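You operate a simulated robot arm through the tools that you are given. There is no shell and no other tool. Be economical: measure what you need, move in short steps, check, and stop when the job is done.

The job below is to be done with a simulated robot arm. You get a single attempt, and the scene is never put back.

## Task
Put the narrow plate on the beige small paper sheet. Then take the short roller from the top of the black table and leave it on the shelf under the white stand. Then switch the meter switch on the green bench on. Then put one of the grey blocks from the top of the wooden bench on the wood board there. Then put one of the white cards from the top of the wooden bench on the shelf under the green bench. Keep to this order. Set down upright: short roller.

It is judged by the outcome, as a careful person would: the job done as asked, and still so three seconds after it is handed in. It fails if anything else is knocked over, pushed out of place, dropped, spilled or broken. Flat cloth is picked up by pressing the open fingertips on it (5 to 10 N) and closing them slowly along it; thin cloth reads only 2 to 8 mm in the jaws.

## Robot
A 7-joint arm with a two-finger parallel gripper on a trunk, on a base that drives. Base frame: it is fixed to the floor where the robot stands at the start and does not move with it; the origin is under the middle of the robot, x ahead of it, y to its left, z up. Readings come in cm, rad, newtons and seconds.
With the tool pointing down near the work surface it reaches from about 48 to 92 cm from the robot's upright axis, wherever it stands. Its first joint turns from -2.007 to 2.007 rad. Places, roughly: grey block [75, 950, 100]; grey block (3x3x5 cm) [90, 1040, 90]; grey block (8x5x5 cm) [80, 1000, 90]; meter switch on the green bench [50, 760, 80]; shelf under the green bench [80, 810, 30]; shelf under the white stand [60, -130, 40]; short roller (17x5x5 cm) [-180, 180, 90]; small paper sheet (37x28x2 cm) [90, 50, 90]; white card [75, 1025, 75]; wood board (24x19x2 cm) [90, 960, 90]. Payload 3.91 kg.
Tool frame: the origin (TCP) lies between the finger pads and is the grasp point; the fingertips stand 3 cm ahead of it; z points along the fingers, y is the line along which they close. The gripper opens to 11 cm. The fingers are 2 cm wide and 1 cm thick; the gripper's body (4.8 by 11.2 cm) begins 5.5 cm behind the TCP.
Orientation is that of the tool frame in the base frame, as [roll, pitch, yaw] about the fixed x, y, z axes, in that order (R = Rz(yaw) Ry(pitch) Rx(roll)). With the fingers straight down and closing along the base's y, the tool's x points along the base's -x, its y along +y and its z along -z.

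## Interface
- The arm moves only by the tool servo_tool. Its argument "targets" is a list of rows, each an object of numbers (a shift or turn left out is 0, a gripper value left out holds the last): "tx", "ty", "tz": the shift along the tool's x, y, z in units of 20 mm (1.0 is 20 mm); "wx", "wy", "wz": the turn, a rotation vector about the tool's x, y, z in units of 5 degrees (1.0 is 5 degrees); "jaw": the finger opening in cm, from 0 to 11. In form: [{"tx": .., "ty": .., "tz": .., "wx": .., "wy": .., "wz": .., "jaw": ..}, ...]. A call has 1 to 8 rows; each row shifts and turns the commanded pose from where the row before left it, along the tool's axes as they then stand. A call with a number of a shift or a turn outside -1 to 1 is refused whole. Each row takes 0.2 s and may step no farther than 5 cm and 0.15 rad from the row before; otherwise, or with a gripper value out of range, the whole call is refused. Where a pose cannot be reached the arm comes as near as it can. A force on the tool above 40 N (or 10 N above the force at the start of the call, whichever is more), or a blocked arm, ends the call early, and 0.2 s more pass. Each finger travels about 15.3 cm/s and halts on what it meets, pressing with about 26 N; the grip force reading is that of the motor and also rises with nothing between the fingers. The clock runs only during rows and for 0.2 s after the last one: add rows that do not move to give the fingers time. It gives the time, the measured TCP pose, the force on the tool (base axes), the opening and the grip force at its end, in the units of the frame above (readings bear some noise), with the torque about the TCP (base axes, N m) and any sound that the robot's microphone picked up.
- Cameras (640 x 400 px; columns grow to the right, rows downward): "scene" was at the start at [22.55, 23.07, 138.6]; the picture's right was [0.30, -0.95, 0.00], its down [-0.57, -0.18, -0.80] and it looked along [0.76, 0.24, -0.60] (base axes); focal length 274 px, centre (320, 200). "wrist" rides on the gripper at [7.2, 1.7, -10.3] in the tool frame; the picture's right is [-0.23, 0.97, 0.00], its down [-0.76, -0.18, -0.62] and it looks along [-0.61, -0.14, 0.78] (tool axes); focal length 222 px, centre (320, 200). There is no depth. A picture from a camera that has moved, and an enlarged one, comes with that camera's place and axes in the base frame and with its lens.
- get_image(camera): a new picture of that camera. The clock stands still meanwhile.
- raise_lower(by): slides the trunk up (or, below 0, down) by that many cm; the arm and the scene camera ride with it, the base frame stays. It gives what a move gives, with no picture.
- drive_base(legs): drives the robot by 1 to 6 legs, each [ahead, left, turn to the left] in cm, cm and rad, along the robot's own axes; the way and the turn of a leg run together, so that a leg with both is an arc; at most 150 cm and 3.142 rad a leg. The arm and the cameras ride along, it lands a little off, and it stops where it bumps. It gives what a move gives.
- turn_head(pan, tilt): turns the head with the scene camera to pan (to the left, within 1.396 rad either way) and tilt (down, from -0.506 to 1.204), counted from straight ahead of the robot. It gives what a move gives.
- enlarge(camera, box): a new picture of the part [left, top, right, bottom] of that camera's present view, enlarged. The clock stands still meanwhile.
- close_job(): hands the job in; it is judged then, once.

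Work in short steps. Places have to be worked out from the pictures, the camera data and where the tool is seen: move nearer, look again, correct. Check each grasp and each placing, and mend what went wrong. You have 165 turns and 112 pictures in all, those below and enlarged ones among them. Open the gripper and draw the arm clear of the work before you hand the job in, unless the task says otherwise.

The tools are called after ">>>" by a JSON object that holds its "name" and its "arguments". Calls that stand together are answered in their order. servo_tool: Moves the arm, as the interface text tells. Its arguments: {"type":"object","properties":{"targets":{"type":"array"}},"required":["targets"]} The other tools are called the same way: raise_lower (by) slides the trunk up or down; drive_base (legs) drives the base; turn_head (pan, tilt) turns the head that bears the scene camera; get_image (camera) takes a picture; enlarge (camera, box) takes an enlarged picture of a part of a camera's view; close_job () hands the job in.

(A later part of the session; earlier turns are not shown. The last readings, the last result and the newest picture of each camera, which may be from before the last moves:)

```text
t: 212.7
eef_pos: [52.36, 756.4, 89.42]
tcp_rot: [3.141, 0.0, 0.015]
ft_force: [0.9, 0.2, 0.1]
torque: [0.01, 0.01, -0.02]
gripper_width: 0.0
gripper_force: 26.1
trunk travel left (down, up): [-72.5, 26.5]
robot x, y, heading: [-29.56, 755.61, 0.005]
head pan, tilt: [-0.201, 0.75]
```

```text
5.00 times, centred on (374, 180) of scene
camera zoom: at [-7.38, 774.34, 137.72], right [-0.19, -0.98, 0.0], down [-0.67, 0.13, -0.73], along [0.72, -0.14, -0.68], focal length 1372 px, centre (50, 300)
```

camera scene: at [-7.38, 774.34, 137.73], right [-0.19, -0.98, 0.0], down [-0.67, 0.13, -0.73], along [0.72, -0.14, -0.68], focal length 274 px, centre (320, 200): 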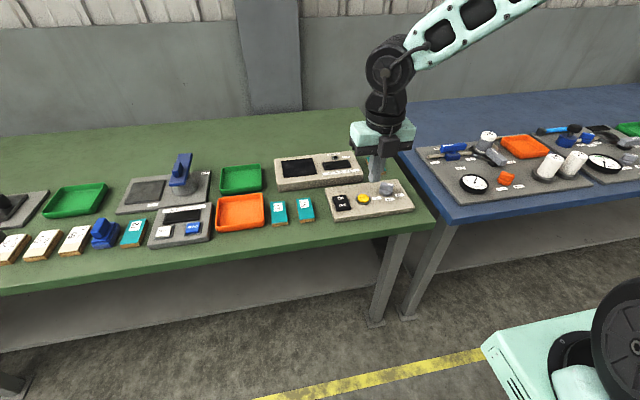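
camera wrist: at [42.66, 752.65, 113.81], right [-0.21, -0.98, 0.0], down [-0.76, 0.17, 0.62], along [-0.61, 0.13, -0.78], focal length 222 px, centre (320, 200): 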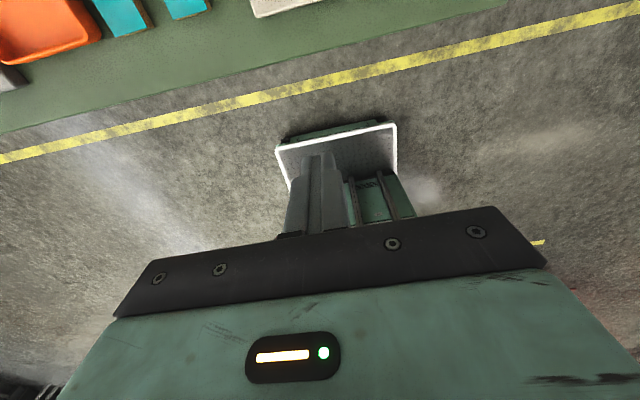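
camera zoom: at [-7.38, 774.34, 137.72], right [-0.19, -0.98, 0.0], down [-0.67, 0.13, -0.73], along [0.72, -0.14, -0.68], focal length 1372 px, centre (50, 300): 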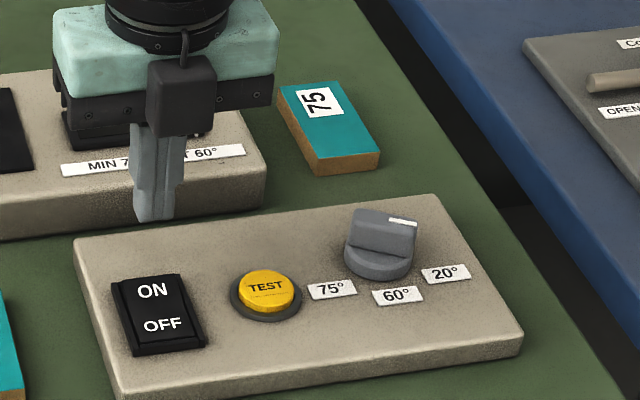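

Tip lines up with the ON label. Descend gently to press.

>>> {"name": "servo_tool", "arguments": {"targets": [{"tz": 0.7}, {"tz": 0.6}, {"tz": 0.4}, {"tz": 0.25}, {"tz": 0.2}, {}]}}

>>> {"name": "enlarge", "arguments": {"camera": "scene", "box": [310, 140, 438, 220]}}

```text
t: 214.1
eef_pos: [52.3, 756.39, 85.05]
tcp_rot: [3.141, 0.001, 0.013]
ft_force: [0.3, 0.1, -0.5]
torque: [0.0, 0.02, 0.04]
gripper_width: 0.0
gripper_force: 26.0
trunk travel left (down, up): [-72.5, 26.5]
robot x, y, heading: [-29.64, 755.36, 0.004]
head pan, tilt: [-0.201, 0.75]
```

```text
5.00 times, centred on (374, 180) of scene
camera zoom: at [-7.38, 774.34, 137.72], right [-0.19, -0.98, 0.0], down [-0.67, 0.13, -0.73], along [0.72, -0.14, -0.68], focal length 1372 px, centre (50, 300)
```

zoom: 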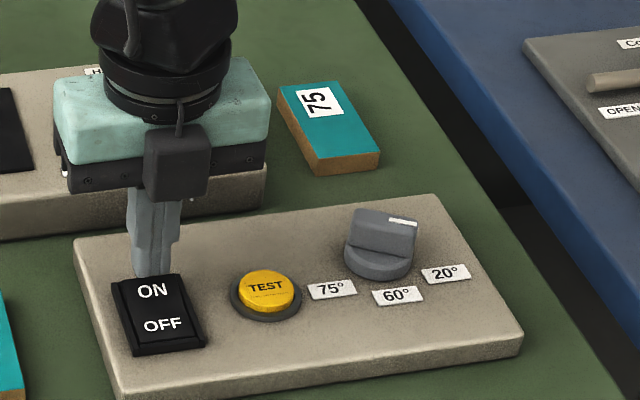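

Tip is just above, slightly toward the far rim; shift 0.5 cm back and press.

>>> {"name": "servo_tool", "arguments": {"targets": [{"tx": -0.25}, {"tz": 0.2}, {"tz": 0.2}, {"tz": 0.2}, {}]}}

>>> {"name": "enlarge", "arguments": {"camera": "scene", "box": [310, 140, 438, 220]}}

```text
t: 215.3
eef_pos: [51.83, 756.51, 84.07]
tcp_rot: [-3.141, -0.003, 0.015]
ft_force: [-3.3, -3.2, 25.0]
torque: [-0.12, 0.38, 0.09]
gripper_width: 0.0
gripper_force: 25.8
trunk travel left (down, up): [-72.5, 26.5]
robot x, y, heading: [-29.71, 755.27, 0.006]
head pan, tilt: [-0.201, 0.75]
heard: click
```

```text
5.00 times, centred on (374, 180) of scene
camera zoom: at [-7.51, 774.32, 137.79], right [-0.19, -0.98, 0.0], down [-0.67, 0.13, -0.73], along [0.72, -0.14, -0.68], focal length 1372 px, centre (50, 300)
```

zoom: 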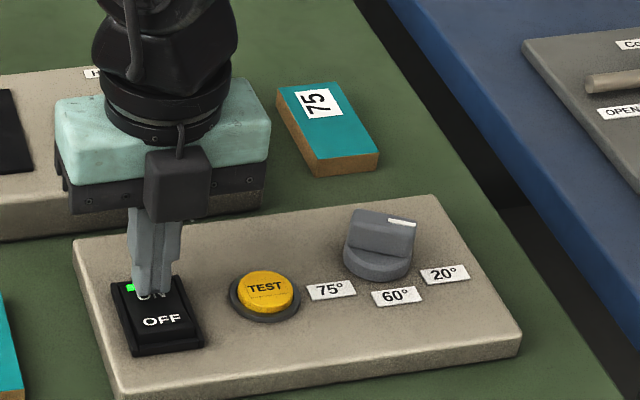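

Heard a click and a green light appeared: it's on. Lift away and verify.

>>> {"name": "servo_tool", "arguments": {"targets": [{"tz": -0.5}, {"tz": -1}, {"tz": -1}, {"tz": -1}, {"tz": -1}, {"tz": -1}, {"tz": -1}, {"tz": -1}]}}

>>> {"name": "servo_tool", "arguments": {"targets": [{"tz": -1}, {"tz": -1}, {"tz": -1}, {"tz": -1}, {"tx": -1, "tz": -1}, {"tx": -1}, {"tx": -1}, {"tx": -1}]}}

>>> {"name": "enlarge", "arguments": {"camera": "scene", "box": [270, 130, 438, 230]}}

```text
t: 217.1
eef_pos: [51.93, 756.44, 98.95]
tcp_rot: [3.141, 0.0, 0.016]
ft_force: [0.4, 0.7, -0.3]
torque: [0.03, 0.02, 0.03]
gripper_width: 0.01
gripper_force: 26.1
trunk travel left (down, up): [-72.5, 26.5]
robot x, y, heading: [-29.97, 755.4, 0.007]
head pan, tilt: [-0.201, 0.75]
```

```text
t: 218.9
eef_pos: [43.79, 756.27, 108.83]
tcp_rot: [-3.141, -0.001, 0.015]
ft_force: [0.1, -0.1, -0.4]
torque: [-0.03, -0.01, 0.05]
gripper_width: 0.0
gripper_force: 26.1
trunk travel left (down, up): [-72.5, 26.5]
robot x, y, heading: [-29.49, 755.52, 0.003]
head pan, tilt: [-0.201, 0.75]
```

```text
3.81 times, centred on (354, 180) of scene
camera zoom: at [-7.36, 774.34, 137.72], right [-0.19, -0.98, 0.0], down [-0.67, 0.13, -0.73], along [0.72, -0.14, -0.68], focal length 1045 px, centre (190, 276)
```

zoom: 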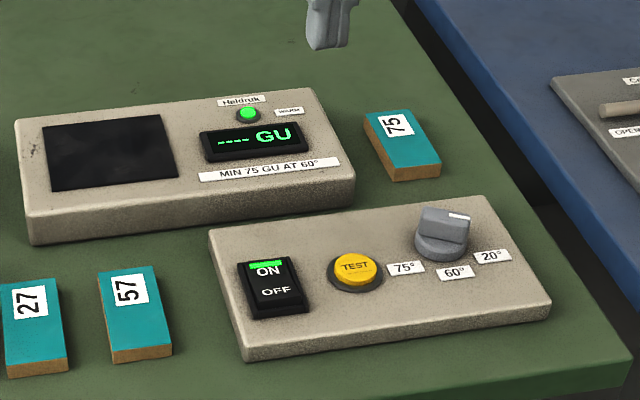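

The meter is on. Now back off a bit and go to the wooden bench (y≈985).

>>> {"name": "drive_base", "arguments": {"legs": [[-20, 0, 0], [0, 120, 0], [0, 118, 0]]}}

>>> {"name": "turn_head", "arguments": {"pan": 0.0, "tilt": 0.6}}

>>> {"name": "get_image", "arguments": {"camera": "scene"}}

```text
t: 231.7
eef_pos: [23.26, 992.11, 108.89]
tcp_rot: [-3.14, 0.0, 0.005]
ft_force: [-0.5, 0.2, 0.1]
torque: [0.0, 0.01, 0.02]
gripper_width: 0.0
gripper_force: 26.2
trunk travel left (down, up): [-72.5, 26.5]
robot x, y, heading: [-49.78, 991.58, -0.004]
head pan, tilt: [-0.201, 0.75]
```

```text
t: 232.5
eef_pos: [23.24, 992.2, 109.02]
tcp_rot: [-3.14, 0.0, 0.008]
ft_force: [-0.4, 0.1, -0.2]
torque: [0.02, -0.03, 0.05]
gripper_width: 0.0
gripper_force: 26.4
trunk travel left (down, up): [-72.5, 26.5]
robot x, y, heading: [-50.46, 992.16, -0.003]
head pan, tilt: [0.0, 0.6]
```

```text
44 pictures are left
camera scene: at [-27.1, 1012.24, 139.01], right [0.0, -1.0, 0.0], down [-0.57, 0.0, -0.82], along [0.82, 0.0, -0.57], focal length 274 px, centre (320, 200)
```

scene: 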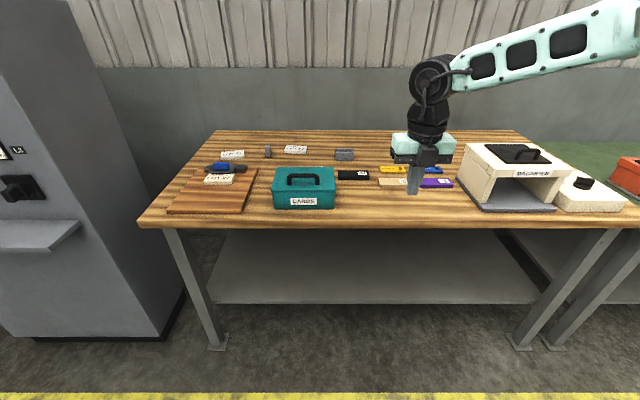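

>>> {"name": "enlarge", "arguments": {"camera": "scene", "box": [160, 130, 320, 230]}}

>>> {"name": "enlarge", "arguments": {"camera": "scene", "box": [320, 130, 480, 230]}}

```text
4.00 times, centred on (240, 180) of scene
camera zoom: at [-27.1, 1012.24, 139.01], right [0.0, -1.0, 0.0], down [-0.57, 0.0, -0.82], along [0.82, 0.0, -0.57], focal length 1097 px, centre (640, 280)
```

zoom: 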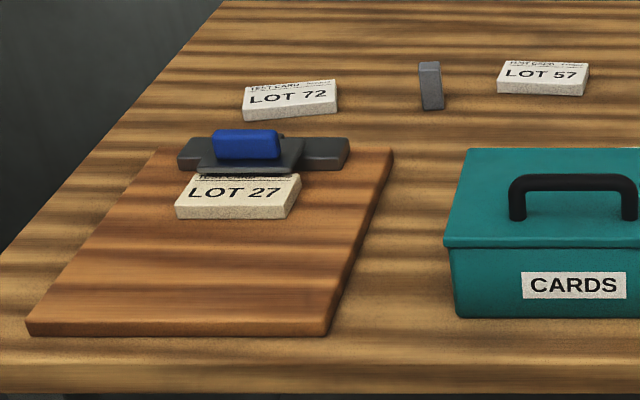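

```text
4.00 times, centred on (400, 180) of scene
camera zoom: at [-27.1, 1012.24, 139.01], right [0.0, -1.0, 0.0], down [-0.57, 0.0, -0.82], along [0.82, 0.0, -0.57], focal length 1097 px, centre (0, 280)
```

zoom: 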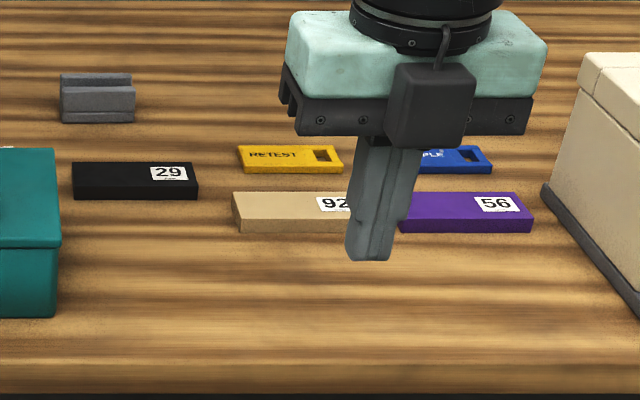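

The hinted wood board (90,960) may be hidden behind the gripper. Move the arm left/back and look again.

>>> {"name": "servo_tool", "arguments": {"targets": [{"ty": -1, "tx": -0.5, "tz": -0.5}, {"ty": -1, "tx": -0.5, "tz": -0.5}, {"ty": -1, "tx": -0.5, "tz": -0.5}, {"ty": -1, "tx": -0.5, "tz": -0.5}, {"ty": -1}, {"ty": -1}, {"ty": -1}, {"ty": -1}]}}

>>> {"name": "turn_head", "arguments": {"pan": -0.35, "tilt": 0.6}}

>>> {"name": "get_image", "arguments": {"camera": "scene"}}

```text
t: 234.3
eef_pos: [19.12, 1008.1, 112.9]
tcp_rot: [-3.141, -0.001, 0.008]
ft_force: [-0.2, -1.4, 0.1]
torque: [0.0, -0.01, 0.04]
gripper_width: 0.03
gripper_force: 25.5
trunk travel left (down, up): [-72.5, 26.5]
robot x, y, heading: [-49.9, 991.67, -0.002]
head pan, tilt: [0.0, 0.6]
```

```text
t: 235.1
eef_pos: [19.05, 1008.11, 112.94]
tcp_rot: [-3.141, -0.001, 0.006]
ft_force: [-0.1, -0.4, -0.2]
torque: [0.02, 0.05, 0.0]
gripper_width: 0.0
gripper_force: 25.7
trunk travel left (down, up): [-72.5, 26.5]
robot x, y, heading: [-50.4, 991.89, 0.003]
head pan, tilt: [-0.351, 0.6]
```

```text
41 pictures are left
camera scene: at [-27.64, 1009.22, 139.01], right [-0.34, -0.94, 0.0], down [-0.53, 0.19, -0.83], along [0.77, -0.28, -0.56], focal length 274 px, centre (320, 200)
```

scene: 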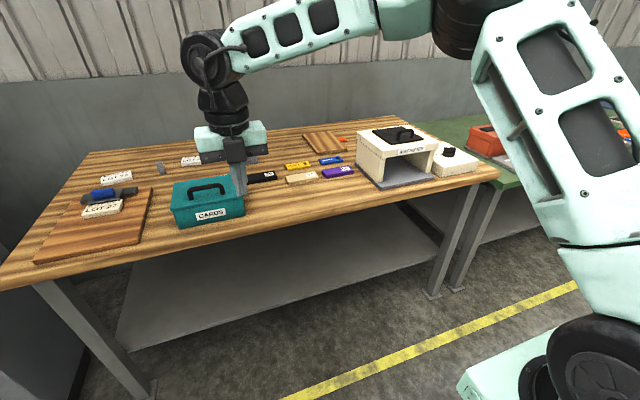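

There is a wooden board at the rear right. Zoom there.

>>> {"name": "enlarge", "arguments": {"camera": "scene", "box": [230, 110, 390, 210]}}

>>> {"name": "enlarge", "arguments": {"camera": "scene", "box": [340, 110, 500, 210]}}

```text
4.00 times, centred on (310, 160) of scene
camera zoom: at [-27.64, 1009.22, 139.01], right [-0.34, -0.94, 0.0], down [-0.53, 0.19, -0.83], along [0.77, -0.28, -0.56], focal length 1097 px, centre (360, 360)
```

zoom: 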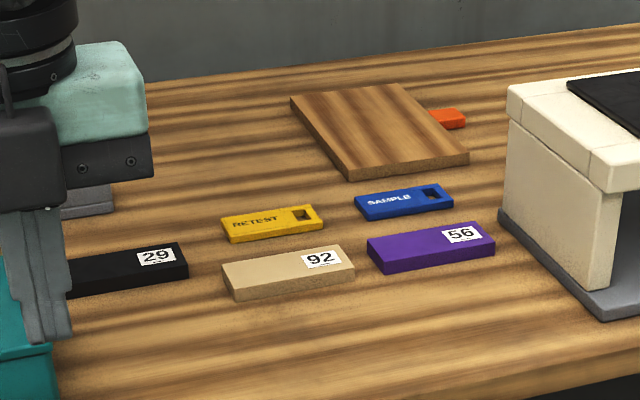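

```text
4.00 times, centred on (420, 160) of scene
camera zoom: at [-27.64, 1009.22, 139.01], right [-0.34, -0.94, 0.0], down [-0.53, 0.19, -0.83], along [0.77, -0.28, -0.56], focal length 1097 px, centre (-80, 360)
```

zoom: 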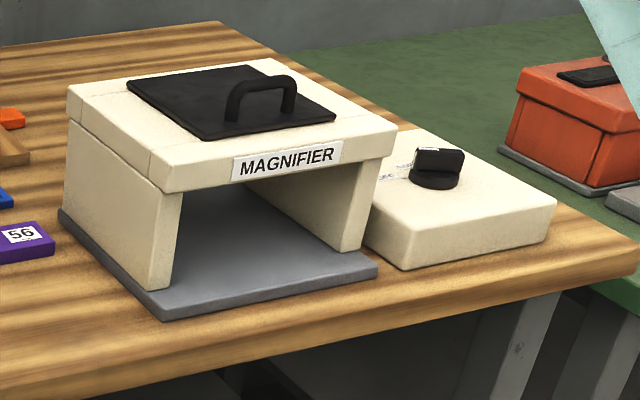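

Block 8x5x5 and board are identified. For heights I take a second view with trunk raised 20 cm, arm moved left.

>>> {"name": "servo_tool", "arguments": {"targets": [{"ty": -1, "jaw": 9}, {"ty": -1}, {"ty": -1}, {"ty": -1}, {"ty": -1}, {"ty": -1}, {"ty": -1}, {"ty": -1}]}}

>>> {"name": "turn_head", "arguments": {"pan": -0.35, "tilt": 0.6}}

>>> {"name": "enlarge", "arguments": {"camera": "scene", "box": [200, 110, 360, 210]}}

>>> {"name": "raise_lower", "arguments": {"by": 20}}

>>> {"name": "enlarge", "arguments": {"camera": "scene", "box": [200, 140, 360, 240]}}

```text
t: 236.9
eef_pos: [19.08, 1024.09, 112.92]
tcp_rot: [-3.141, 0.0, 0.006]
ft_force: [-0.4, -0.2, 0.0]
torque: [0.04, 0.06, 0.02]
gripper_width: 8.99
gripper_force: 0.1
trunk travel left (down, up): [-72.5, 26.5]
robot x, y, heading: [-50.18, 991.8, -0.006]
head pan, tilt: [-0.351, 0.6]
```

```text
t: 237.5
eef_pos: [19.15, 1024.14, 112.9]
tcp_rot: [3.141, -0.001, 0.008]
ft_force: [0.2, -1.0, 0.3]
torque: [-0.03, 0.0, 0.02]
gripper_width: 9.0
gripper_force: 0.2
trunk travel left (down, up): [-72.5, 26.5]
robot x, y, heading: [-50.38, 991.8, -0.001]
head pan, tilt: [-0.351, 0.6]
```

```text
4.00 times, centred on (280, 160) of scene
camera zoom: at [-27.64, 1009.21, 139.01], right [-0.34, -0.94, 0.0], down [-0.53, 0.19, -0.83], along [0.77, -0.28, -0.56], focal length 1097 px, centre (480, 360)
```

zoom: 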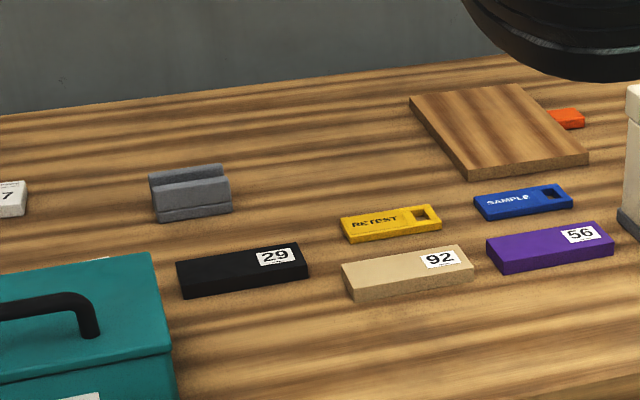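

```text
t: 239.7
eef_pos: [19.15, 1024.18, 132.99]
tcp_rot: [3.141, 0.001, 0.006]
ft_force: [-0.9, -1.3, 0.1]
torque: [0.03, 0.0, 0.01]
gripper_width: 8.99
gripper_force: 0.0
trunk travel left (down, up): [-92.5, 6.5]
robot x, y, heading: [-50.09, 991.93, -0.001]
head pan, tilt: [-0.351, 0.6]
```

```text
4.00 times, centred on (280, 190) of scene
camera zoom: at [-27.63, 1009.21, 159.01], right [-0.35, -0.94, 0.0], down [-0.53, 0.19, -0.83], along [0.77, -0.28, -0.56], focal length 1097 px, centre (480, 240)
```

zoom: 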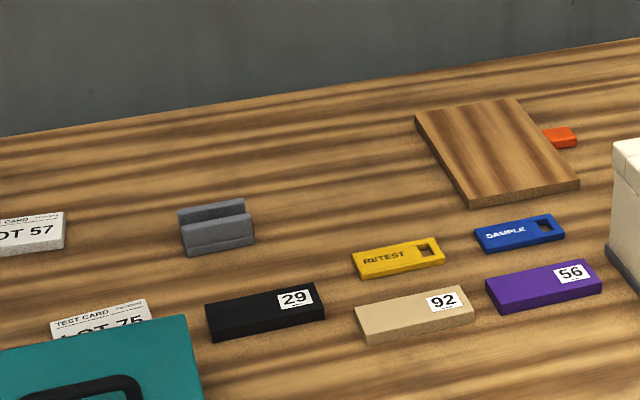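

Bench top is z≈85; block centre ≈(85.5, 1001.2), 8 cm long along y; board spans x≈78–103, y≈956–971 (top z≈87). Drive in while raised, then view.

>>> {"name": "drive_base", "arguments": {"legs": [[58, -7, 0]]}}

>>> {"name": "raise_lower", "arguments": {"by": -20}}

>>> {"name": "servo_tool", "arguments": {"targets": [{"ty": 1, "tx": 0.6, "jaw": 11}, {"ty": 1, "tx": 0.6}, {"ty": 1, "tx": 0.6}, {"ty": 1, "tx": 0.6}, {"ty": 1, "tx": 0.6}, {"ty": 1, "tx": 0.6}, {"ty": 1, "tx": 0.6}, {}]}}

>>> {"name": "get_image", "arguments": {"camera": "wrist"}}

```text
t: 243.0
eef_pos: [77.18, 1016.88, 132.96]
tcp_rot: [3.142, 0.001, 0.005]
ft_force: [-0.5, -0.9, 0.5]
torque: [0.01, 0.0, 0.0]
gripper_width: 9.01
gripper_force: 0.1
trunk travel left (down, up): [-92.5, 6.5]
robot x, y, heading: [8.02, 984.94, 0.001]
head pan, tilt: [-0.351, 0.6]
```

```text
t: 245.2
eef_pos: [77.18, 1017.06, 112.83]
tcp_rot: [-3.141, -0.001, 0.005]
ft_force: [-0.2, -0.3, -0.4]
torque: [0.0, 0.01, -0.03]
gripper_width: 9.0
gripper_force: 0.1
trunk travel left (down, up): [-72.5, 26.5]
robot x, y, heading: [7.63, 984.89, -0.001]
head pan, tilt: [-0.351, 0.6]
```

```text
t: 247.0
eef_pos: [85.74, 1002.89, 113.04]
tcp_rot: [-3.141, 0.0, 0.004]
ft_force: [0.0, 0.8, 0.1]
torque: [-0.03, -0.01, 0.01]
gripper_width: 10.99
gripper_force: 0.1
trunk travel left (down, up): [-72.5, 26.5]
robot x, y, heading: [8.0, 984.38, -0.002]
head pan, tilt: [-0.351, 0.6]
```

```text
36 pictures are left
camera wrist: at [92.97, 1001.32, 123.35], right [-0.22, -0.98, 0.0], down [-0.76, 0.17, 0.62], along [-0.61, 0.14, -0.78], focal length 222 px, centre (320, 200)
```

wrist: 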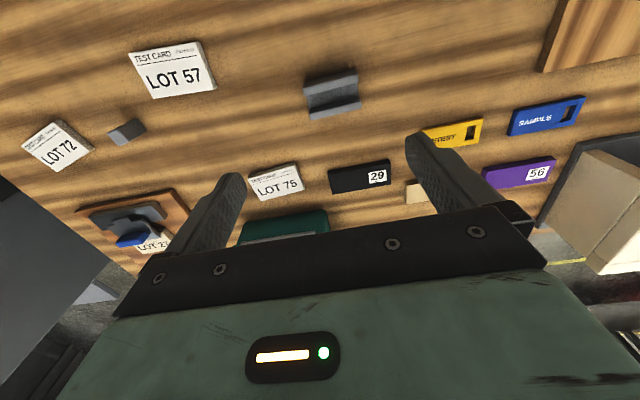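

Block centre ≈(84.5, 1001.3). Align and descend to z≈99, look again.

>>> {"name": "servo_tool", "arguments": {"targets": [{"ty": 0.8, "tx": -0.6, "tz": 1}, {"tz": 1}, {"tz": 1}, {"tz": 1}, {"tz": 1}, {"tz": 1}, {"tz": 1}, {}]}}

>>> {"name": "get_image", "arguments": {"camera": "wrist"}}

```text
t: 248.8
eef_pos: [84.5, 1001.23, 98.96]
tcp_rot: [3.141, 0.002, 0.004]
ft_force: [-0.5, -0.1, -0.1]
torque: [0.0, 0.01, 0.01]
gripper_width: 11.01
gripper_force: 0.1
trunk travel left (down, up): [-72.5, 26.5]
robot x, y, heading: [7.87, 984.78, -0.008]
head pan, tilt: [-0.351, 0.6]
```

```text
35 pictures are left
camera wrist: at [91.71, 999.74, 109.32], right [-0.22, -0.98, 0.0], down [-0.76, 0.17, 0.62], along [-0.61, 0.14, -0.78], focal length 222 px, centre (320, 200)
```

wrist: 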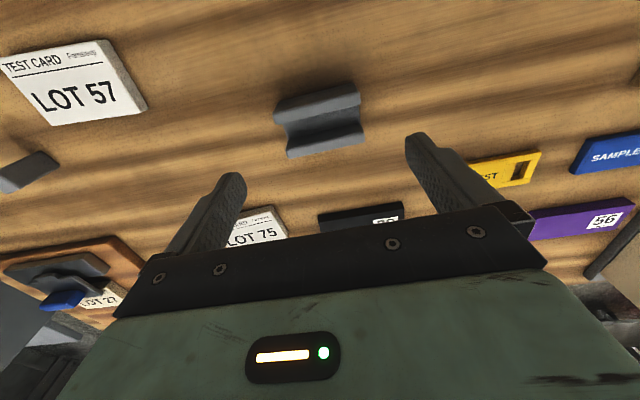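

Centre ≈(84.1,1001.3). Descend to z≈88.7 and close.

>>> {"name": "servo_tool", "arguments": {"targets": [{"tx": -0.2, "tz": 1}, {"tz": 1}, {"tz": 1}, {"tz": 1}, {"tz": 1}, {"tz": 0.1}, {}]}}

>>> {"name": "servo_tool", "arguments": {"targets": [{"jaw": 6}, {}, {}, {}]}}

>>> {"name": "servo_tool", "arguments": {"targets": [{"tz": -1}, {"tz": -1}, {"tz": -1}, {"tz": -1}, {"tz": -1}, {}]}}

>>> {"name": "get_image", "arguments": {"camera": "wrist"}}

```text
t: 250.4
eef_pos: [84.04, 1001.35, 88.55]
tcp_rot: [3.141, 0.001, 0.006]
ft_force: [0.4, 0.1, 0.3]
torque: [0.01, 0.04, -0.05]
gripper_width: 10.99
gripper_force: 0.1
trunk travel left (down, up): [-72.5, 26.5]
robot x, y, heading: [7.67, 984.72, -0.005]
head pan, tilt: [-0.351, 0.6]
```

```text
t: 251.4
eef_pos: [84.16, 1001.31, 88.64]
tcp_rot: [-3.141, 0.0, 0.005]
ft_force: [0.4, -0.1, -0.8]
torque: [0.01, 0.03, 0.0]
gripper_width: 7.93
gripper_force: 26.0
trunk travel left (down, up): [-72.5, 26.5]
robot x, y, heading: [8.08, 985.19, -0.009]
head pan, tilt: [-0.351, 0.6]
```

```text
t: 252.8
eef_pos: [84.05, 1001.38, 98.69]
tcp_rot: [3.142, 0.0, 0.006]
ft_force: [-0.6, -0.4, -1.2]
torque: [-0.01, -0.01, -0.01]
gripper_width: 7.92
gripper_force: 25.5
trunk travel left (down, up): [-72.5, 26.5]
robot x, y, heading: [8.08, 984.8, -0.004]
head pan, tilt: [-0.351, 0.6]
```

```text
34 pictures are left
camera wrist: at [91.33, 999.75, 109.13], right [-0.22, -0.98, 0.0], down [-0.76, 0.17, 0.62], along [-0.61, 0.14, -0.78], focal length 222 px, centre (320, 200)
```

wrist: 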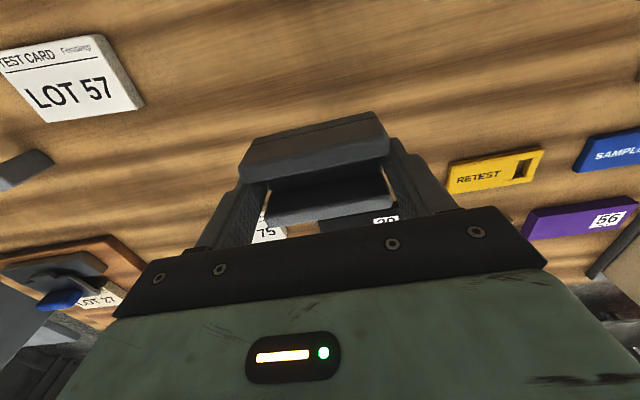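

Block held. Lift and move to above the board (91, 964).

>>> {"name": "servo_tool", "arguments": {"targets": [{"tz": -1}, {"tz": -1}, {"tx": 0.25, "ty": 1}, {"tx": 0.25, "ty": 1}, {"tx": 0.25, "ty": 1}, {"tx": 0.25, "ty": 1}, {"tx": 0.25, "ty": 1}, {"tx": 0.25, "ty": 1}]}}

>>> {"name": "servo_tool", "arguments": {"targets": [{"tx": 0.25, "ty": 1}, {"tx": 0.25, "ty": 1}, {"tx": 0.25, "ty": 1}, {"tx": 0.25, "ty": 1}, {"tx": 0.25, "ty": 1}, {"tx": 0.25, "ty": 1}, {"tx": 0.25, "ty": 1}, {"tx": 0.25, "ty": 1}]}}

>>> {"name": "servo_tool", "arguments": {"targets": [{"ty": 1}, {"ty": 1}, {"ty": 1}, {"ty": 1}, {}]}}

>>> {"name": "get_image", "arguments": {"camera": "wrist"}}

>>> {"name": "get_image", "arguments": {"camera": "scene"}}

```text
t: 254.6
eef_pos: [87.17, 989.35, 102.74]
tcp_rot: [3.141, -0.001, 0.005]
ft_force: [0.2, 0.5, -0.6]
torque: [-0.04, 0.02, 0.01]
gripper_width: 7.9
gripper_force: 26.3
trunk travel left (down, up): [-72.5, 26.5]
robot x, y, heading: [8.09, 984.95, 0.002]
head pan, tilt: [-0.351, 0.6]
```

```text
t: 256.4
eef_pos: [91.29, 973.38, 102.66]
tcp_rot: [-3.138, 0.001, 0.007]
ft_force: [-0.8, 0.1, -0.4]
torque: [0.02, -0.02, 0.01]
gripper_width: 7.95
gripper_force: 25.9
trunk travel left (down, up): [-72.5, 26.5]
robot x, y, heading: [7.99, 984.54, -0.01]
head pan, tilt: [-0.351, 0.6]
```

```text
t: 257.6
eef_pos: [91.27, 965.38, 102.77]
tcp_rot: [3.141, -0.001, 0.006]
ft_force: [0.1, -0.4, -1.1]
torque: [0.0, -0.01, 0.0]
gripper_width: 7.92
gripper_force: 26.3
trunk travel left (down, up): [-72.5, 26.5]
robot x, y, heading: [7.79, 984.92, -0.004]
head pan, tilt: [-0.351, 0.6]
```

```text
33 pictures are left
camera wrist: at [98.59, 963.73, 113.11], right [-0.22, -0.98, 0.0], down [-0.76, 0.17, 0.62], along [-0.61, 0.14, -0.78], focal length 222 px, centre (320, 200)
```

wrist: 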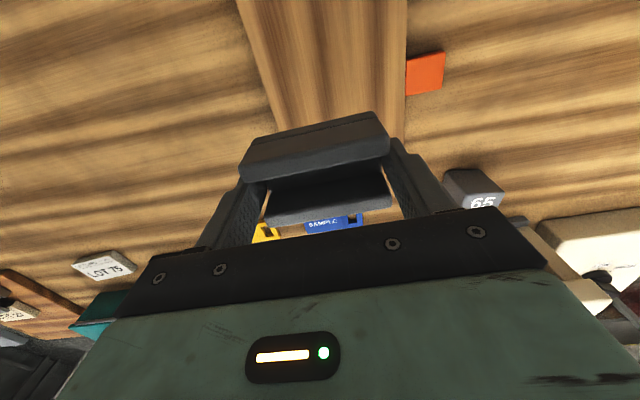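

```text
32 pictures are left
camera scene: at [30.49, 1002.05, 139.01], right [-0.35, -0.94, 0.0], down [-0.53, 0.2, -0.82], along [0.77, -0.29, -0.57], focal length 274 px, centre (320, 200)
```

scene: 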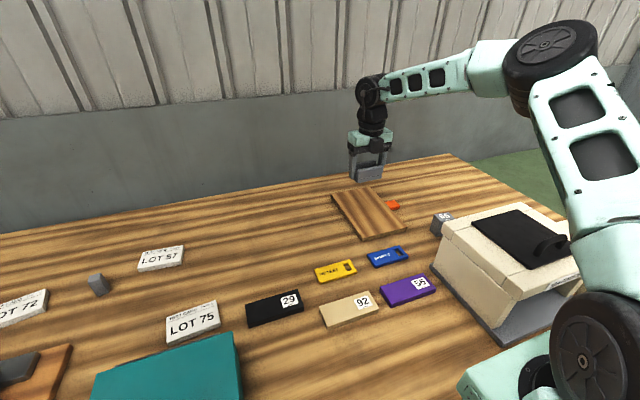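

Board centre ≈(90.4, 963.7). Align and lower to just above it.

>>> {"name": "servo_tool", "arguments": {"targets": [{"ty": 0.85, "tx": -0.3, "tz": 0.5}, {"tz": 1}, {"tz": 1}, {"tz": 1}, {"tz": 1}, {"tz": 0.6}, {}]}}

>>> {"name": "enlarge", "arguments": {"camera": "scene", "box": [300, 150, 428, 250]}}

```text
t: 259.2
eef_pos: [90.77, 963.64, 92.47]
tcp_rot: [3.141, 0.0, 0.005]
ft_force: [-1.2, 0.2, -0.5]
torque: [0.02, 0.02, -0.04]
gripper_width: 7.92
gripper_force: 26.0
trunk travel left (down, up): [-72.5, 26.5]
robot x, y, heading: [7.83, 984.77, -0.002]
head pan, tilt: [-0.351, 0.6]
```

```text
4.00 times, centred on (364, 200) of scene
camera zoom: at [30.48, 1002.05, 139.01], right [-0.35, -0.94, 0.0], down [-0.53, 0.2, -0.83], along [0.77, -0.29, -0.57], focal length 1097 px, centre (144, 200)
```

zoom: 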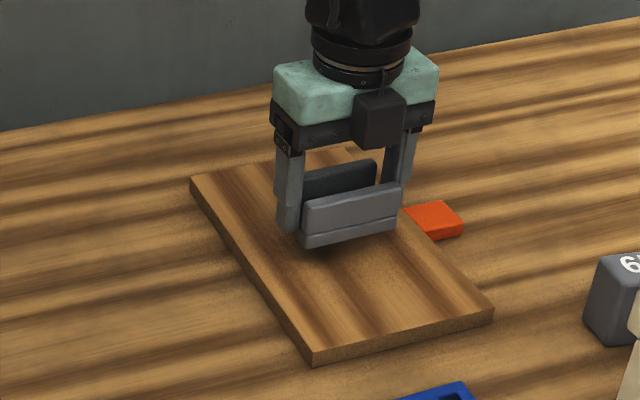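

Well over the board. Lower gently to contact.

>>> {"name": "servo_tool", "arguments": {"targets": [{"tz": 0.4}, {"tz": 0.25}, {"tz": 0.15}, {"tz": 0.1}, {}]}}

```text
t: 260.4
eef_pos: [90.69, 963.71, 90.68]
tcp_rot: [3.141, 0.0, 0.005]
ft_force: [0.7, -0.1, 0.2]
torque: [0.01, 0.01, -0.01]
gripper_width: 7.93
gripper_force: 26.3
trunk travel left (down, up): [-72.5, 26.5]
robot x, y, heading: [8.22, 984.85, -0.003]
head pan, tilt: [-0.351, 0.6]
```

>>> {"name": "servo_tool", "arguments": {"targets": [{"tz": 0.08}, {"tz": 0.07}, {}]}}

```text
t: 261.2
eef_pos: [90.74, 963.66, 90.52]
tcp_rot: [3.141, 0.0, 0.005]
ft_force: [-1.6, 0.0, -0.8]
torque: [-0.02, 0.03, 0.01]
gripper_width: 7.94
gripper_force: 26.2
trunk travel left (down, up): [-72.5, 26.5]
robot x, y, heading: [7.81, 984.91, -0.001]
head pan, tilt: [-0.351, 0.6]
```

No contact yet; a few more millimetres in small steps.

>>> {"name": "servo_tool", "arguments": {"targets": [{"tz": 0.08}, {"tz": 0.07}, {}]}}

>>> {"name": "servo_tool", "arguments": {"targets": [{"tz": 0.08}, {"tz": 0.07}, {}]}}

```text
t: 262.0
eef_pos: [90.74, 963.66, 90.22]
tcp_rot: [3.141, -0.004, 0.006]
ft_force: [-3.5, -1.2, 15.1]
torque: [0.13, 0.31, 0.06]
gripper_width: 7.89
gripper_force: 26.3
trunk travel left (down, up): [-72.5, 26.5]
robot x, y, heading: [7.91, 984.91, 0.002]
head pan, tilt: [-0.351, 0.6]
```

```text
t: 262.8
eef_pos: [90.75, 963.71, 89.94]
tcp_rot: [3.141, -0.004, 0.005]
ft_force: [2.4, -2.0, 21.5]
torque: [-0.06, -0.13, 0.02]
gripper_width: 7.94
gripper_force: 25.9
trunk travel left (down, up): [-72.5, 26.5]
robot x, y, heading: [7.65, 984.7, -0.005]
head pan, tilt: [-0.351, 0.6]
```

Contact made. Ease off 2 mm, open and rise.

>>> {"name": "servo_tool", "arguments": {"targets": [{"tz": -0.12}, {"jaw": 11}, {}, {}, {"tz": -1}, {"tz": -1}, {"tz": -1}, {"tz": -1}]}}

>>> {"name": "servo_tool", "arguments": {"targets": [{"tz": -1}, {"tz": -1}, {"tz": -1}, {"tz": -1}, {"tz": -1}, {"tz": -1}, {"tz": -1}, {"tz": -1}]}}

>>> {"name": "get_image", "arguments": {"camera": "scene"}}

```text
t: 264.6
eef_pos: [90.59, 963.72, 98.02]
tcp_rot: [3.141, -0.001, 0.007]
ft_force: [-0.2, 0.2, 0.4]
torque: [-0.02, 0.0, 0.0]
gripper_width: 11.01
gripper_force: 0.0
trunk travel left (down, up): [-72.5, 26.5]
robot x, y, heading: [7.66, 984.5, -0.001]
head pan, tilt: [-0.351, 0.6]
```

```text
t: 266.4
eef_pos: [90.75, 963.78, 114.06]
tcp_rot: [3.141, 0.0, 0.003]
ft_force: [0.0, -0.9, -0.4]
torque: [0.01, 0.01, 0.0]
gripper_width: 10.98
gripper_force: 0.1
trunk travel left (down, up): [-72.5, 26.5]
robot x, y, heading: [7.83, 984.76, -0.005]
head pan, tilt: [-0.351, 0.6]
```

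```text
30 pictures are left
camera scene: at [30.49, 1002.04, 139.01], right [-0.35, -0.94, 0.0], down [-0.53, 0.2, -0.82], along [0.77, -0.29, -0.57], focal length 274 px, centre (320, 200)
```

scene: 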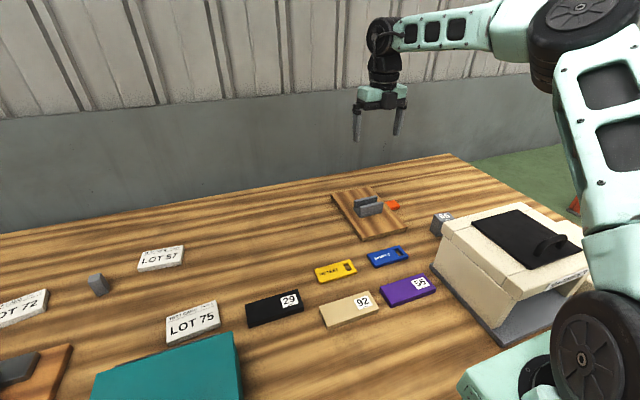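

Block sits on the board. Next a white card: LOT 57 at ≈(91.7,1023), about 7 cm (x) × 10.7 cm (y), yawed ~-11°. Drive left 25 cm and turn the gripper to close across its 7 cm side.

>>> {"name": "drive_base", "arguments": {"legs": [[0, 25, 0]]}}

>>> {"name": "servo_tool", "arguments": {"targets": [{"wz": -1}, {"wz": -1}, {"wz": -1}, {"wz": -1}, {"wz": -1}, {"wz": -1}, {"wz": -1}, {"wz": -1}]}}

>>> {"name": "servo_tool", "arguments": {"targets": [{"wz": -1}, {"wz": -1}, {"wz": -1}, {"wz": -1}, {"wz": -1}, {"wz": -1}, {"wz": -1}, {"wz": -0.9}]}}

>>> {"name": "servo_tool", "arguments": {"targets": [{"tx": 1, "ty": 0.2}, {"tx": 1, "ty": 0.2}, {"tx": 1, "ty": 0.2}, {"tx": 1, "ty": 0.2}, {"tx": 1, "ty": 0.2}, {"tx": 1, "ty": 0.2}, {"tx": 1, "ty": 0.2}, {"tx": 1, "ty": 0.2}]}}

>>> {"name": "get_image", "arguments": {"camera": "wrist"}}

```text
t: 268.2
eef_pos: [90.78, 988.93, 113.99]
tcp_rot: [3.141, 0.0, 0.008]
ft_force: [-0.3, 0.1, 0.2]
torque: [0.02, -0.01, -0.03]
gripper_width: 11.02
gripper_force: 0.0
trunk travel left (down, up): [-72.5, 26.5]
robot x, y, heading: [7.75, 1009.76, 0.0]
head pan, tilt: [-0.351, 0.6]
```

```text
t: 270.0
eef_pos: [90.85, 988.96, 113.99]
tcp_rot: [3.142, 0.0, 0.709]
ft_force: [-0.2, 0.4, -0.5]
torque: [0.0, 0.01, 0.02]
gripper_width: 11.02
gripper_force: 0.0
trunk travel left (down, up): [-72.5, 26.5]
robot x, y, heading: [7.97, 1009.4, 0.001]
head pan, tilt: [-0.351, 0.6]
```

```text
t: 271.8
eef_pos: [90.76, 988.91, 113.98]
tcp_rot: [-3.141, 0.0, 1.397]
ft_force: [-0.4, 0.1, 0.2]
torque: [0.01, 0.02, 0.01]
gripper_width: 10.99
gripper_force: 0.0
trunk travel left (down, up): [-72.5, 26.5]
robot x, y, heading: [8.04, 1009.54, 0.0]
head pan, tilt: [-0.351, 0.6]
```

```text
t: 273.6
eef_pos: [96.68, 1004.09, 114.07]
tcp_rot: [3.141, 0.0, 1.395]
ft_force: [0.4, 0.3, -0.3]
torque: [0.06, 0.03, -0.04]
gripper_width: 11.0
gripper_force: 0.1
trunk travel left (down, up): [-72.5, 26.5]
robot x, y, heading: [7.7, 1009.43, -0.001]
head pan, tilt: [-0.351, 0.6]
```

```text
29 pictures are left
camera wrist: at [99.69, 1010.95, 124.47], right [0.92, -0.39, 0.0], down [-0.31, -0.72, 0.62], along [-0.25, -0.57, -0.78], focal length 222 px, centre (320, 200)
```

wrist: 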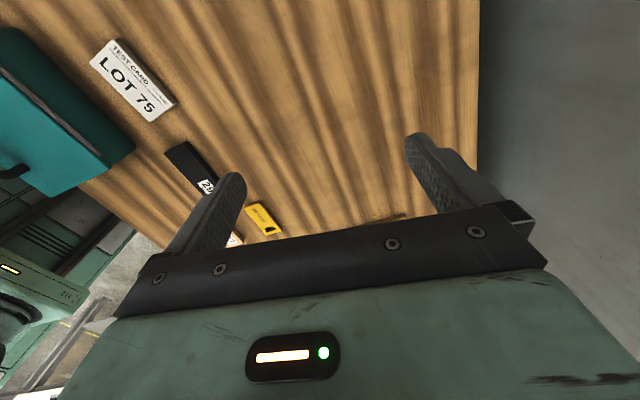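

I went the wrong way in x; correct and move to above the card.

>>> {"name": "servo_tool", "arguments": {"targets": [{"tx": 0.985, "ty": -0.5}, {"tx": 0.985, "ty": -0.5}, {"tx": 0.985, "ty": -0.5}, {"tx": 0.985, "ty": -0.5}, {"tx": 0.985, "ty": -0.5}, {"tx": 0.985, "ty": -0.5}, {"tx": 0.985, "ty": -0.5}, {"tx": 0.985, "ty": -0.5}]}}

>>> {"name": "servo_tool", "arguments": {"targets": [{"tx": 0.985, "ty": -0.1, "tz": 1}, {"tz": 1}, {"tz": 1}, {"tz": 1}, {"tz": 1}, {}]}}

>>> {"name": "turn_head", "arguments": {"pan": 0.0, "tilt": 0.75}}

>>> {"name": "get_image", "arguments": {"camera": "wrist"}}

>>> {"name": "get_image", "arguments": {"camera": "scene"}}

```text
t: 275.4
eef_pos: [91.68, 1020.98, 114.05]
tcp_rot: [3.142, 0.0, 1.395]
ft_force: [-0.1, 0.1, 0.0]
torque: [0.03, 0.01, -0.03]
gripper_width: 11.0
gripper_force: 0.0
trunk travel left (down, up): [-72.5, 26.5]
robot x, y, heading: [7.95, 1009.82, -0.006]
head pan, tilt: [-0.351, 0.6]
```

```text
t: 276.8
eef_pos: [91.76, 1022.98, 104.05]
tcp_rot: [-3.141, 0.001, 1.393]
ft_force: [0.8, 0.4, 0.6]
torque: [0.04, -0.04, 0.01]
gripper_width: 10.99
gripper_force: 0.1
trunk travel left (down, up): [-72.5, 26.5]
robot x, y, heading: [7.83, 1009.87, -0.003]
head pan, tilt: [-0.351, 0.6]
```

```text
t: 277.6
eef_pos: [91.76, 1022.98, 104.09]
tcp_rot: [-3.14, 0.0, 1.396]
ft_force: [0.1, 0.3, 0.5]
torque: [0.0, 0.02, 0.01]
gripper_width: 11.0
gripper_force: 0.0
trunk travel left (down, up): [-72.5, 26.5]
robot x, y, heading: [8.04, 1009.89, -0.001]
head pan, tilt: [0.0, 0.75]
```

```text
28 pictures are left
camera wrist: at [94.69, 1029.9, 114.49], right [0.92, -0.39, 0.0], down [-0.31, -0.72, 0.62], along [-0.25, -0.57, -0.78], focal length 222 px, centre (320, 200)
```

wrist: 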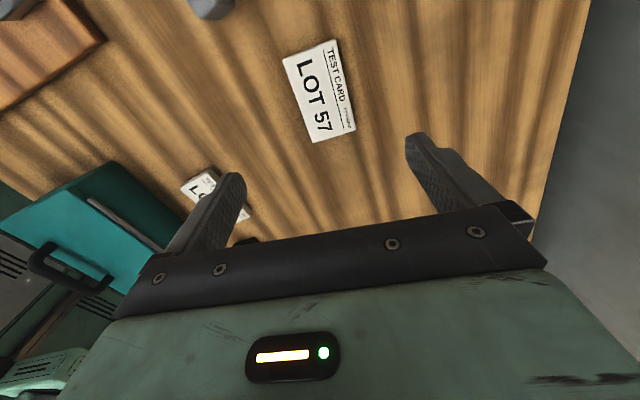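

```text
27 pictures are left
camera scene: at [30.49, 1030.1, 137.73], right [0.0, -1.0, 0.0], down [-0.68, 0.0, -0.73], along [0.73, 0.0, -0.68], focal length 274 px, centre (320, 200)
```

scene: 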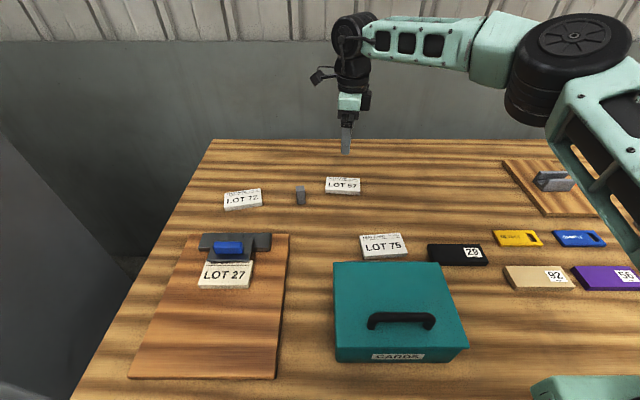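

Card centre ≈(92.2,1023.6), yaw ≈1.46. Align, descend and check before the final bit.

>>> {"name": "servo_tool", "arguments": {"targets": [{"tx": 0.29, "ty": 0.22, "tz": 1, "wz": -0.75}, {"tz": 1}, {"tz": 1}, {"tz": 1}, {"tz": 1}, {"tz": 1}, {}]}}

>>> {"name": "get_image", "arguments": {"camera": "wrist"}}

```text
t: 279.2
eef_pos: [92.32, 1023.49, 91.98]
tcp_rot: [-3.141, 0.0, 1.461]
ft_force: [0.8, -0.2, -0.2]
torque: [0.0, 0.01, 0.02]
gripper_width: 11.01
gripper_force: 0.1
trunk travel left (down, up): [-72.5, 26.5]
robot x, y, heading: [7.56, 1009.52, -0.003]
head pan, tilt: [0.0, 0.75]
```

```text
26 pictures are left
camera wrist: at [94.77, 1030.57, 102.39], right [0.94, -0.33, 0.0], down [-0.26, -0.74, 0.62], along [-0.21, -0.59, -0.78], focal length 222 px, centre (320, 200)
```

wrist: 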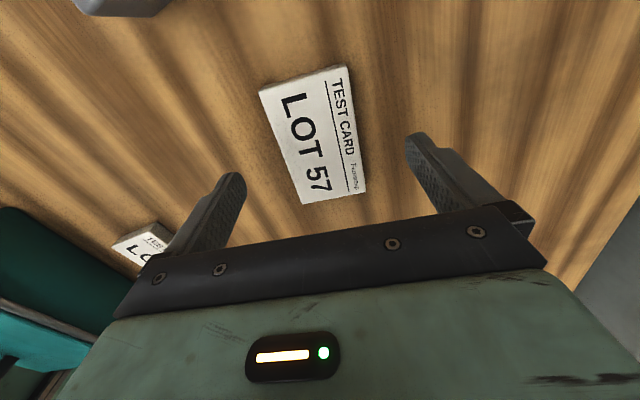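

Aligned. Descend to z≈88.3 and close.

>>> {"name": "servo_tool", "arguments": {"targets": [{"tx": 0.2, "tz": 1}, {"tz": 0.6}, {"tz": 0.22}, {}, {"jaw": 7.5}, {"jaw": 4}, {}, {}]}}

>>> {"name": "servo_tool", "arguments": {"targets": [{"tz": -1}, {"tz": -1}, {"tz": -1}, {"tz": -1}, {"tz": -1}, {"tz": -1}, {"tz": -1}, {"tz": -1}]}}

>>> {"name": "get_image", "arguments": {"camera": "wrist"}}

```text
t: 281.0
eef_pos: [92.28, 1023.76, 88.4]
tcp_rot: [3.141, 0.001, 1.461]
ft_force: [0.0, 0.5, 0.3]
torque: [-0.01, -0.03, 0.01]
gripper_width: 5.92
gripper_force: 25.5
trunk travel left (down, up): [-72.5, 26.5]
robot x, y, heading: [7.48, 1009.65, -0.003]
head pan, tilt: [0.0, 0.75]
```

```text
t: 282.8
eef_pos: [92.34, 1023.86, 104.33]
tcp_rot: [-3.141, 0.0, 1.46]
ft_force: [-0.1, -0.7, -1.1]
torque: [-0.03, 0.01, -0.01]
gripper_width: 5.91
gripper_force: 25.8
trunk travel left (down, up): [-72.5, 26.5]
robot x, y, heading: [8.0, 1010.03, -0.004]
head pan, tilt: [0.0, 0.75]
```

```text
25 pictures are left
camera wrist: at [94.85, 1031.0, 114.79], right [0.94, -0.33, 0.0], down [-0.26, -0.74, 0.62], along [-0.21, -0.59, -0.78], focal length 222 px, centre (320, 200)
```

wrist: 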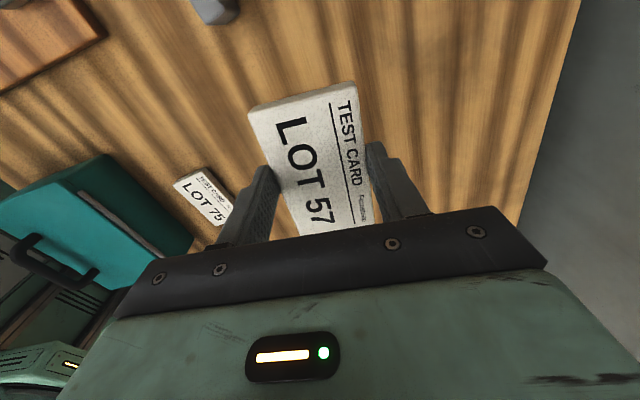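

Card held. Raise, then reposition the base so I can set it down on the free front of this bench turned 90°, to regrasp with a tilted tool.

>>> {"name": "servo_tool", "arguments": {"targets": [{"tz": -1}, {"tz": -1}, {"tz": -1}, {"tz": -1}, {"tz": -1}, {"tz": -1}]}}

>>> {"name": "drive_base", "arguments": {"legs": [[-27, 0, 0], [0, -39, 0]]}}

>>> {"name": "servo_tool", "arguments": {"targets": [{"wz": 1}, {"wz": 1}, {"wz": 1}, {"wz": 1}, {"wz": 1}, {"wz": 1}, {"wz": 1}, {"wz": 1}]}}

>>> {"name": "servo_tool", "arguments": {"targets": [{"wz": 1}, {"wz": 1}, {"wz": 1}, {"wz": 1}, {"wz": 1}, {"wz": 1}, {"wz": 1}, {"wz": 1}]}}

>>> {"name": "get_image", "arguments": {"camera": "scene"}}

```text
t: 284.2
eef_pos: [92.27, 1023.75, 116.49]
tcp_rot: [-3.141, 0.0, 1.462]
ft_force: [-0.1, -0.3, -0.8]
torque: [0.0, 0.03, -0.02]
gripper_width: 5.93
gripper_force: 25.8
trunk travel left (down, up): [-72.5, 26.5]
robot x, y, heading: [8.08, 1009.44, -0.002]
head pan, tilt: [0.0, 0.75]
```

```text
t: 288.2
eef_pos: [65.19, 984.88, 116.29]
tcp_rot: [-3.141, -0.001, 1.457]
ft_force: [-0.2, 0.3, -0.4]
torque: [0.01, 0.01, 0.01]
gripper_width: 5.93
gripper_force: 26.5
trunk travel left (down, up): [-72.5, 26.5]
robot x, y, heading: [-19.22, 971.19, -0.003]
head pan, tilt: [0.0, 0.75]
```

```text
t: 290.0
eef_pos: [65.15, 984.93, 116.34]
tcp_rot: [-3.141, 0.0, 0.76]
ft_force: [0.3, -1.1, 0.2]
torque: [-0.02, 0.01, 0.01]
gripper_width: 5.9
gripper_force: 25.9
trunk travel left (down, up): [-72.5, 26.5]
robot x, y, heading: [-19.51, 970.88, -0.002]
head pan, tilt: [0.0, 0.75]
```

```text
t: 291.8
eef_pos: [65.16, 984.77, 116.42]
tcp_rot: [-3.141, 0.0, 0.062]
ft_force: [0.1, -0.4, -1.3]
torque: [0.01, 0.03, -0.01]
gripper_width: 5.92
gripper_force: 25.8
trunk travel left (down, up): [-72.5, 26.5]
robot x, y, heading: [-19.27, 970.95, -0.005]
head pan, tilt: [0.0, 0.75]
```

```text
24 pictures are left
camera scene: at [3.35, 991.28, 137.72], right [0.0, -1.0, 0.0], down [-0.68, 0.0, -0.73], along [0.73, 0.0, -0.68], focal length 274 px, centre (320, 200)
```

scene: 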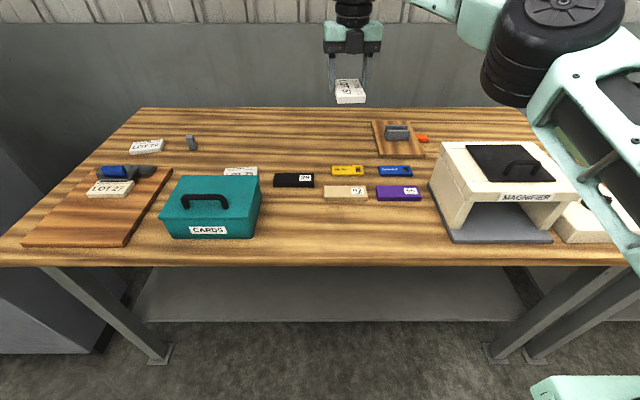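

Free front strip found; set down at (51, 992). Move there and lower.

>>> {"name": "servo_tool", "arguments": {"targets": [{"wz": 0.7, "tx": -1, "ty": -0.5}, {"tx": -1, "ty": -0.5}, {"tx": -1, "ty": -0.5}, {"tx": -1, "ty": -0.5}, {"tx": -1, "ty": -0.5}, {"tx": -1, "ty": -0.5}, {"tx": -1, "ty": -0.6, "tz": 1}, {"tz": 1}]}}

>>> {"name": "servo_tool", "arguments": {"targets": [{"tz": 1}, {"tz": 1}, {"tz": 1}, {"tz": 1}, {"tz": 1}, {"tz": 1}, {"tz": 1}, {"tz": 1}]}}

>>> {"name": "get_image", "arguments": {"camera": "scene"}}

```text
t: 293.6
eef_pos: [51.05, 991.9, 112.14]
tcp_rot: [3.14, 0.0, 0.0]
ft_force: [0.0, 0.1, -0.4]
torque: [-0.02, -0.05, 0.02]
gripper_width: 5.91
gripper_force: 26.5
trunk travel left (down, up): [-72.5, 26.5]
robot x, y, heading: [-19.24, 970.95, -0.003]
head pan, tilt: [0.0, 0.75]
```

```text
t: 295.4
eef_pos: [51.01, 991.88, 96.35]
tcp_rot: [-3.141, 0.0, -0.001]
ft_force: [-0.6, 0.1, 0.5]
torque: [0.02, -0.01, -0.04]
gripper_width: 5.89
gripper_force: 26.5
trunk travel left (down, up): [-72.5, 26.5]
robot x, y, heading: [-19.41, 970.7, -0.005]
head pan, tilt: [0.0, 0.75]
```

```text
23 pictures are left
camera scene: at [3.33, 991.27, 137.73], right [0.0, -1.0, 0.0], down [-0.68, 0.0, -0.73], along [0.73, 0.0, -0.68], focal length 274 px, centre (320, 200)
```

scene: 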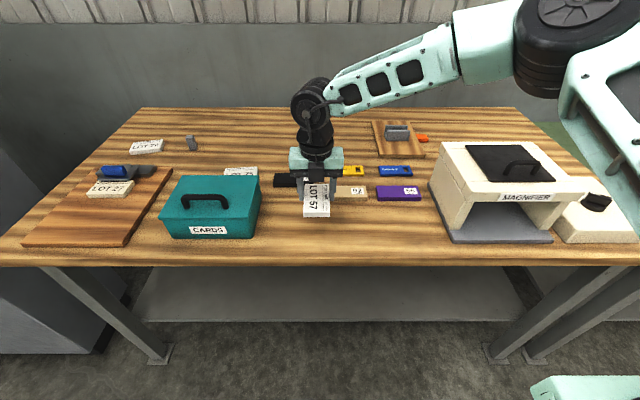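

Clear. Lower to contact gently.

>>> {"name": "servo_tool", "arguments": {"targets": [{"tz": 1}, {"tz": 1}, {"tz": 1}, {"tz": 0.5}, {"tz": 0.25}, {"tz": 0.12}, {}]}}

>>> {"name": "servo_tool", "arguments": {"targets": [{"tz": 0.1}, {}]}}

```text
t: 297.0
eef_pos: [51.1, 991.95, 88.65]
tcp_rot: [3.141, 0.0, 0.0]
ft_force: [-0.2, 0.0, 0.2]
torque: [-0.01, 0.0, 0.01]
gripper_width: 5.9
gripper_force: 25.9
trunk travel left (down, up): [-72.5, 26.5]
robot x, y, heading: [-19.21, 970.9, -0.004]
head pan, tilt: [0.0, 0.75]
```

```text
t: 297.6
eef_pos: [51.13, 991.92, 88.3]
tcp_rot: [3.141, 0.001, -0.002]
ft_force: [-1.0, 0.0, -1.3]
torque: [-0.01, -0.02, 0.01]
gripper_width: 5.91
gripper_force: 26.4
trunk travel left (down, up): [-72.5, 26.5]
robot x, y, heading: [-18.91, 970.94, -0.0]
head pan, tilt: [0.0, 0.75]
```

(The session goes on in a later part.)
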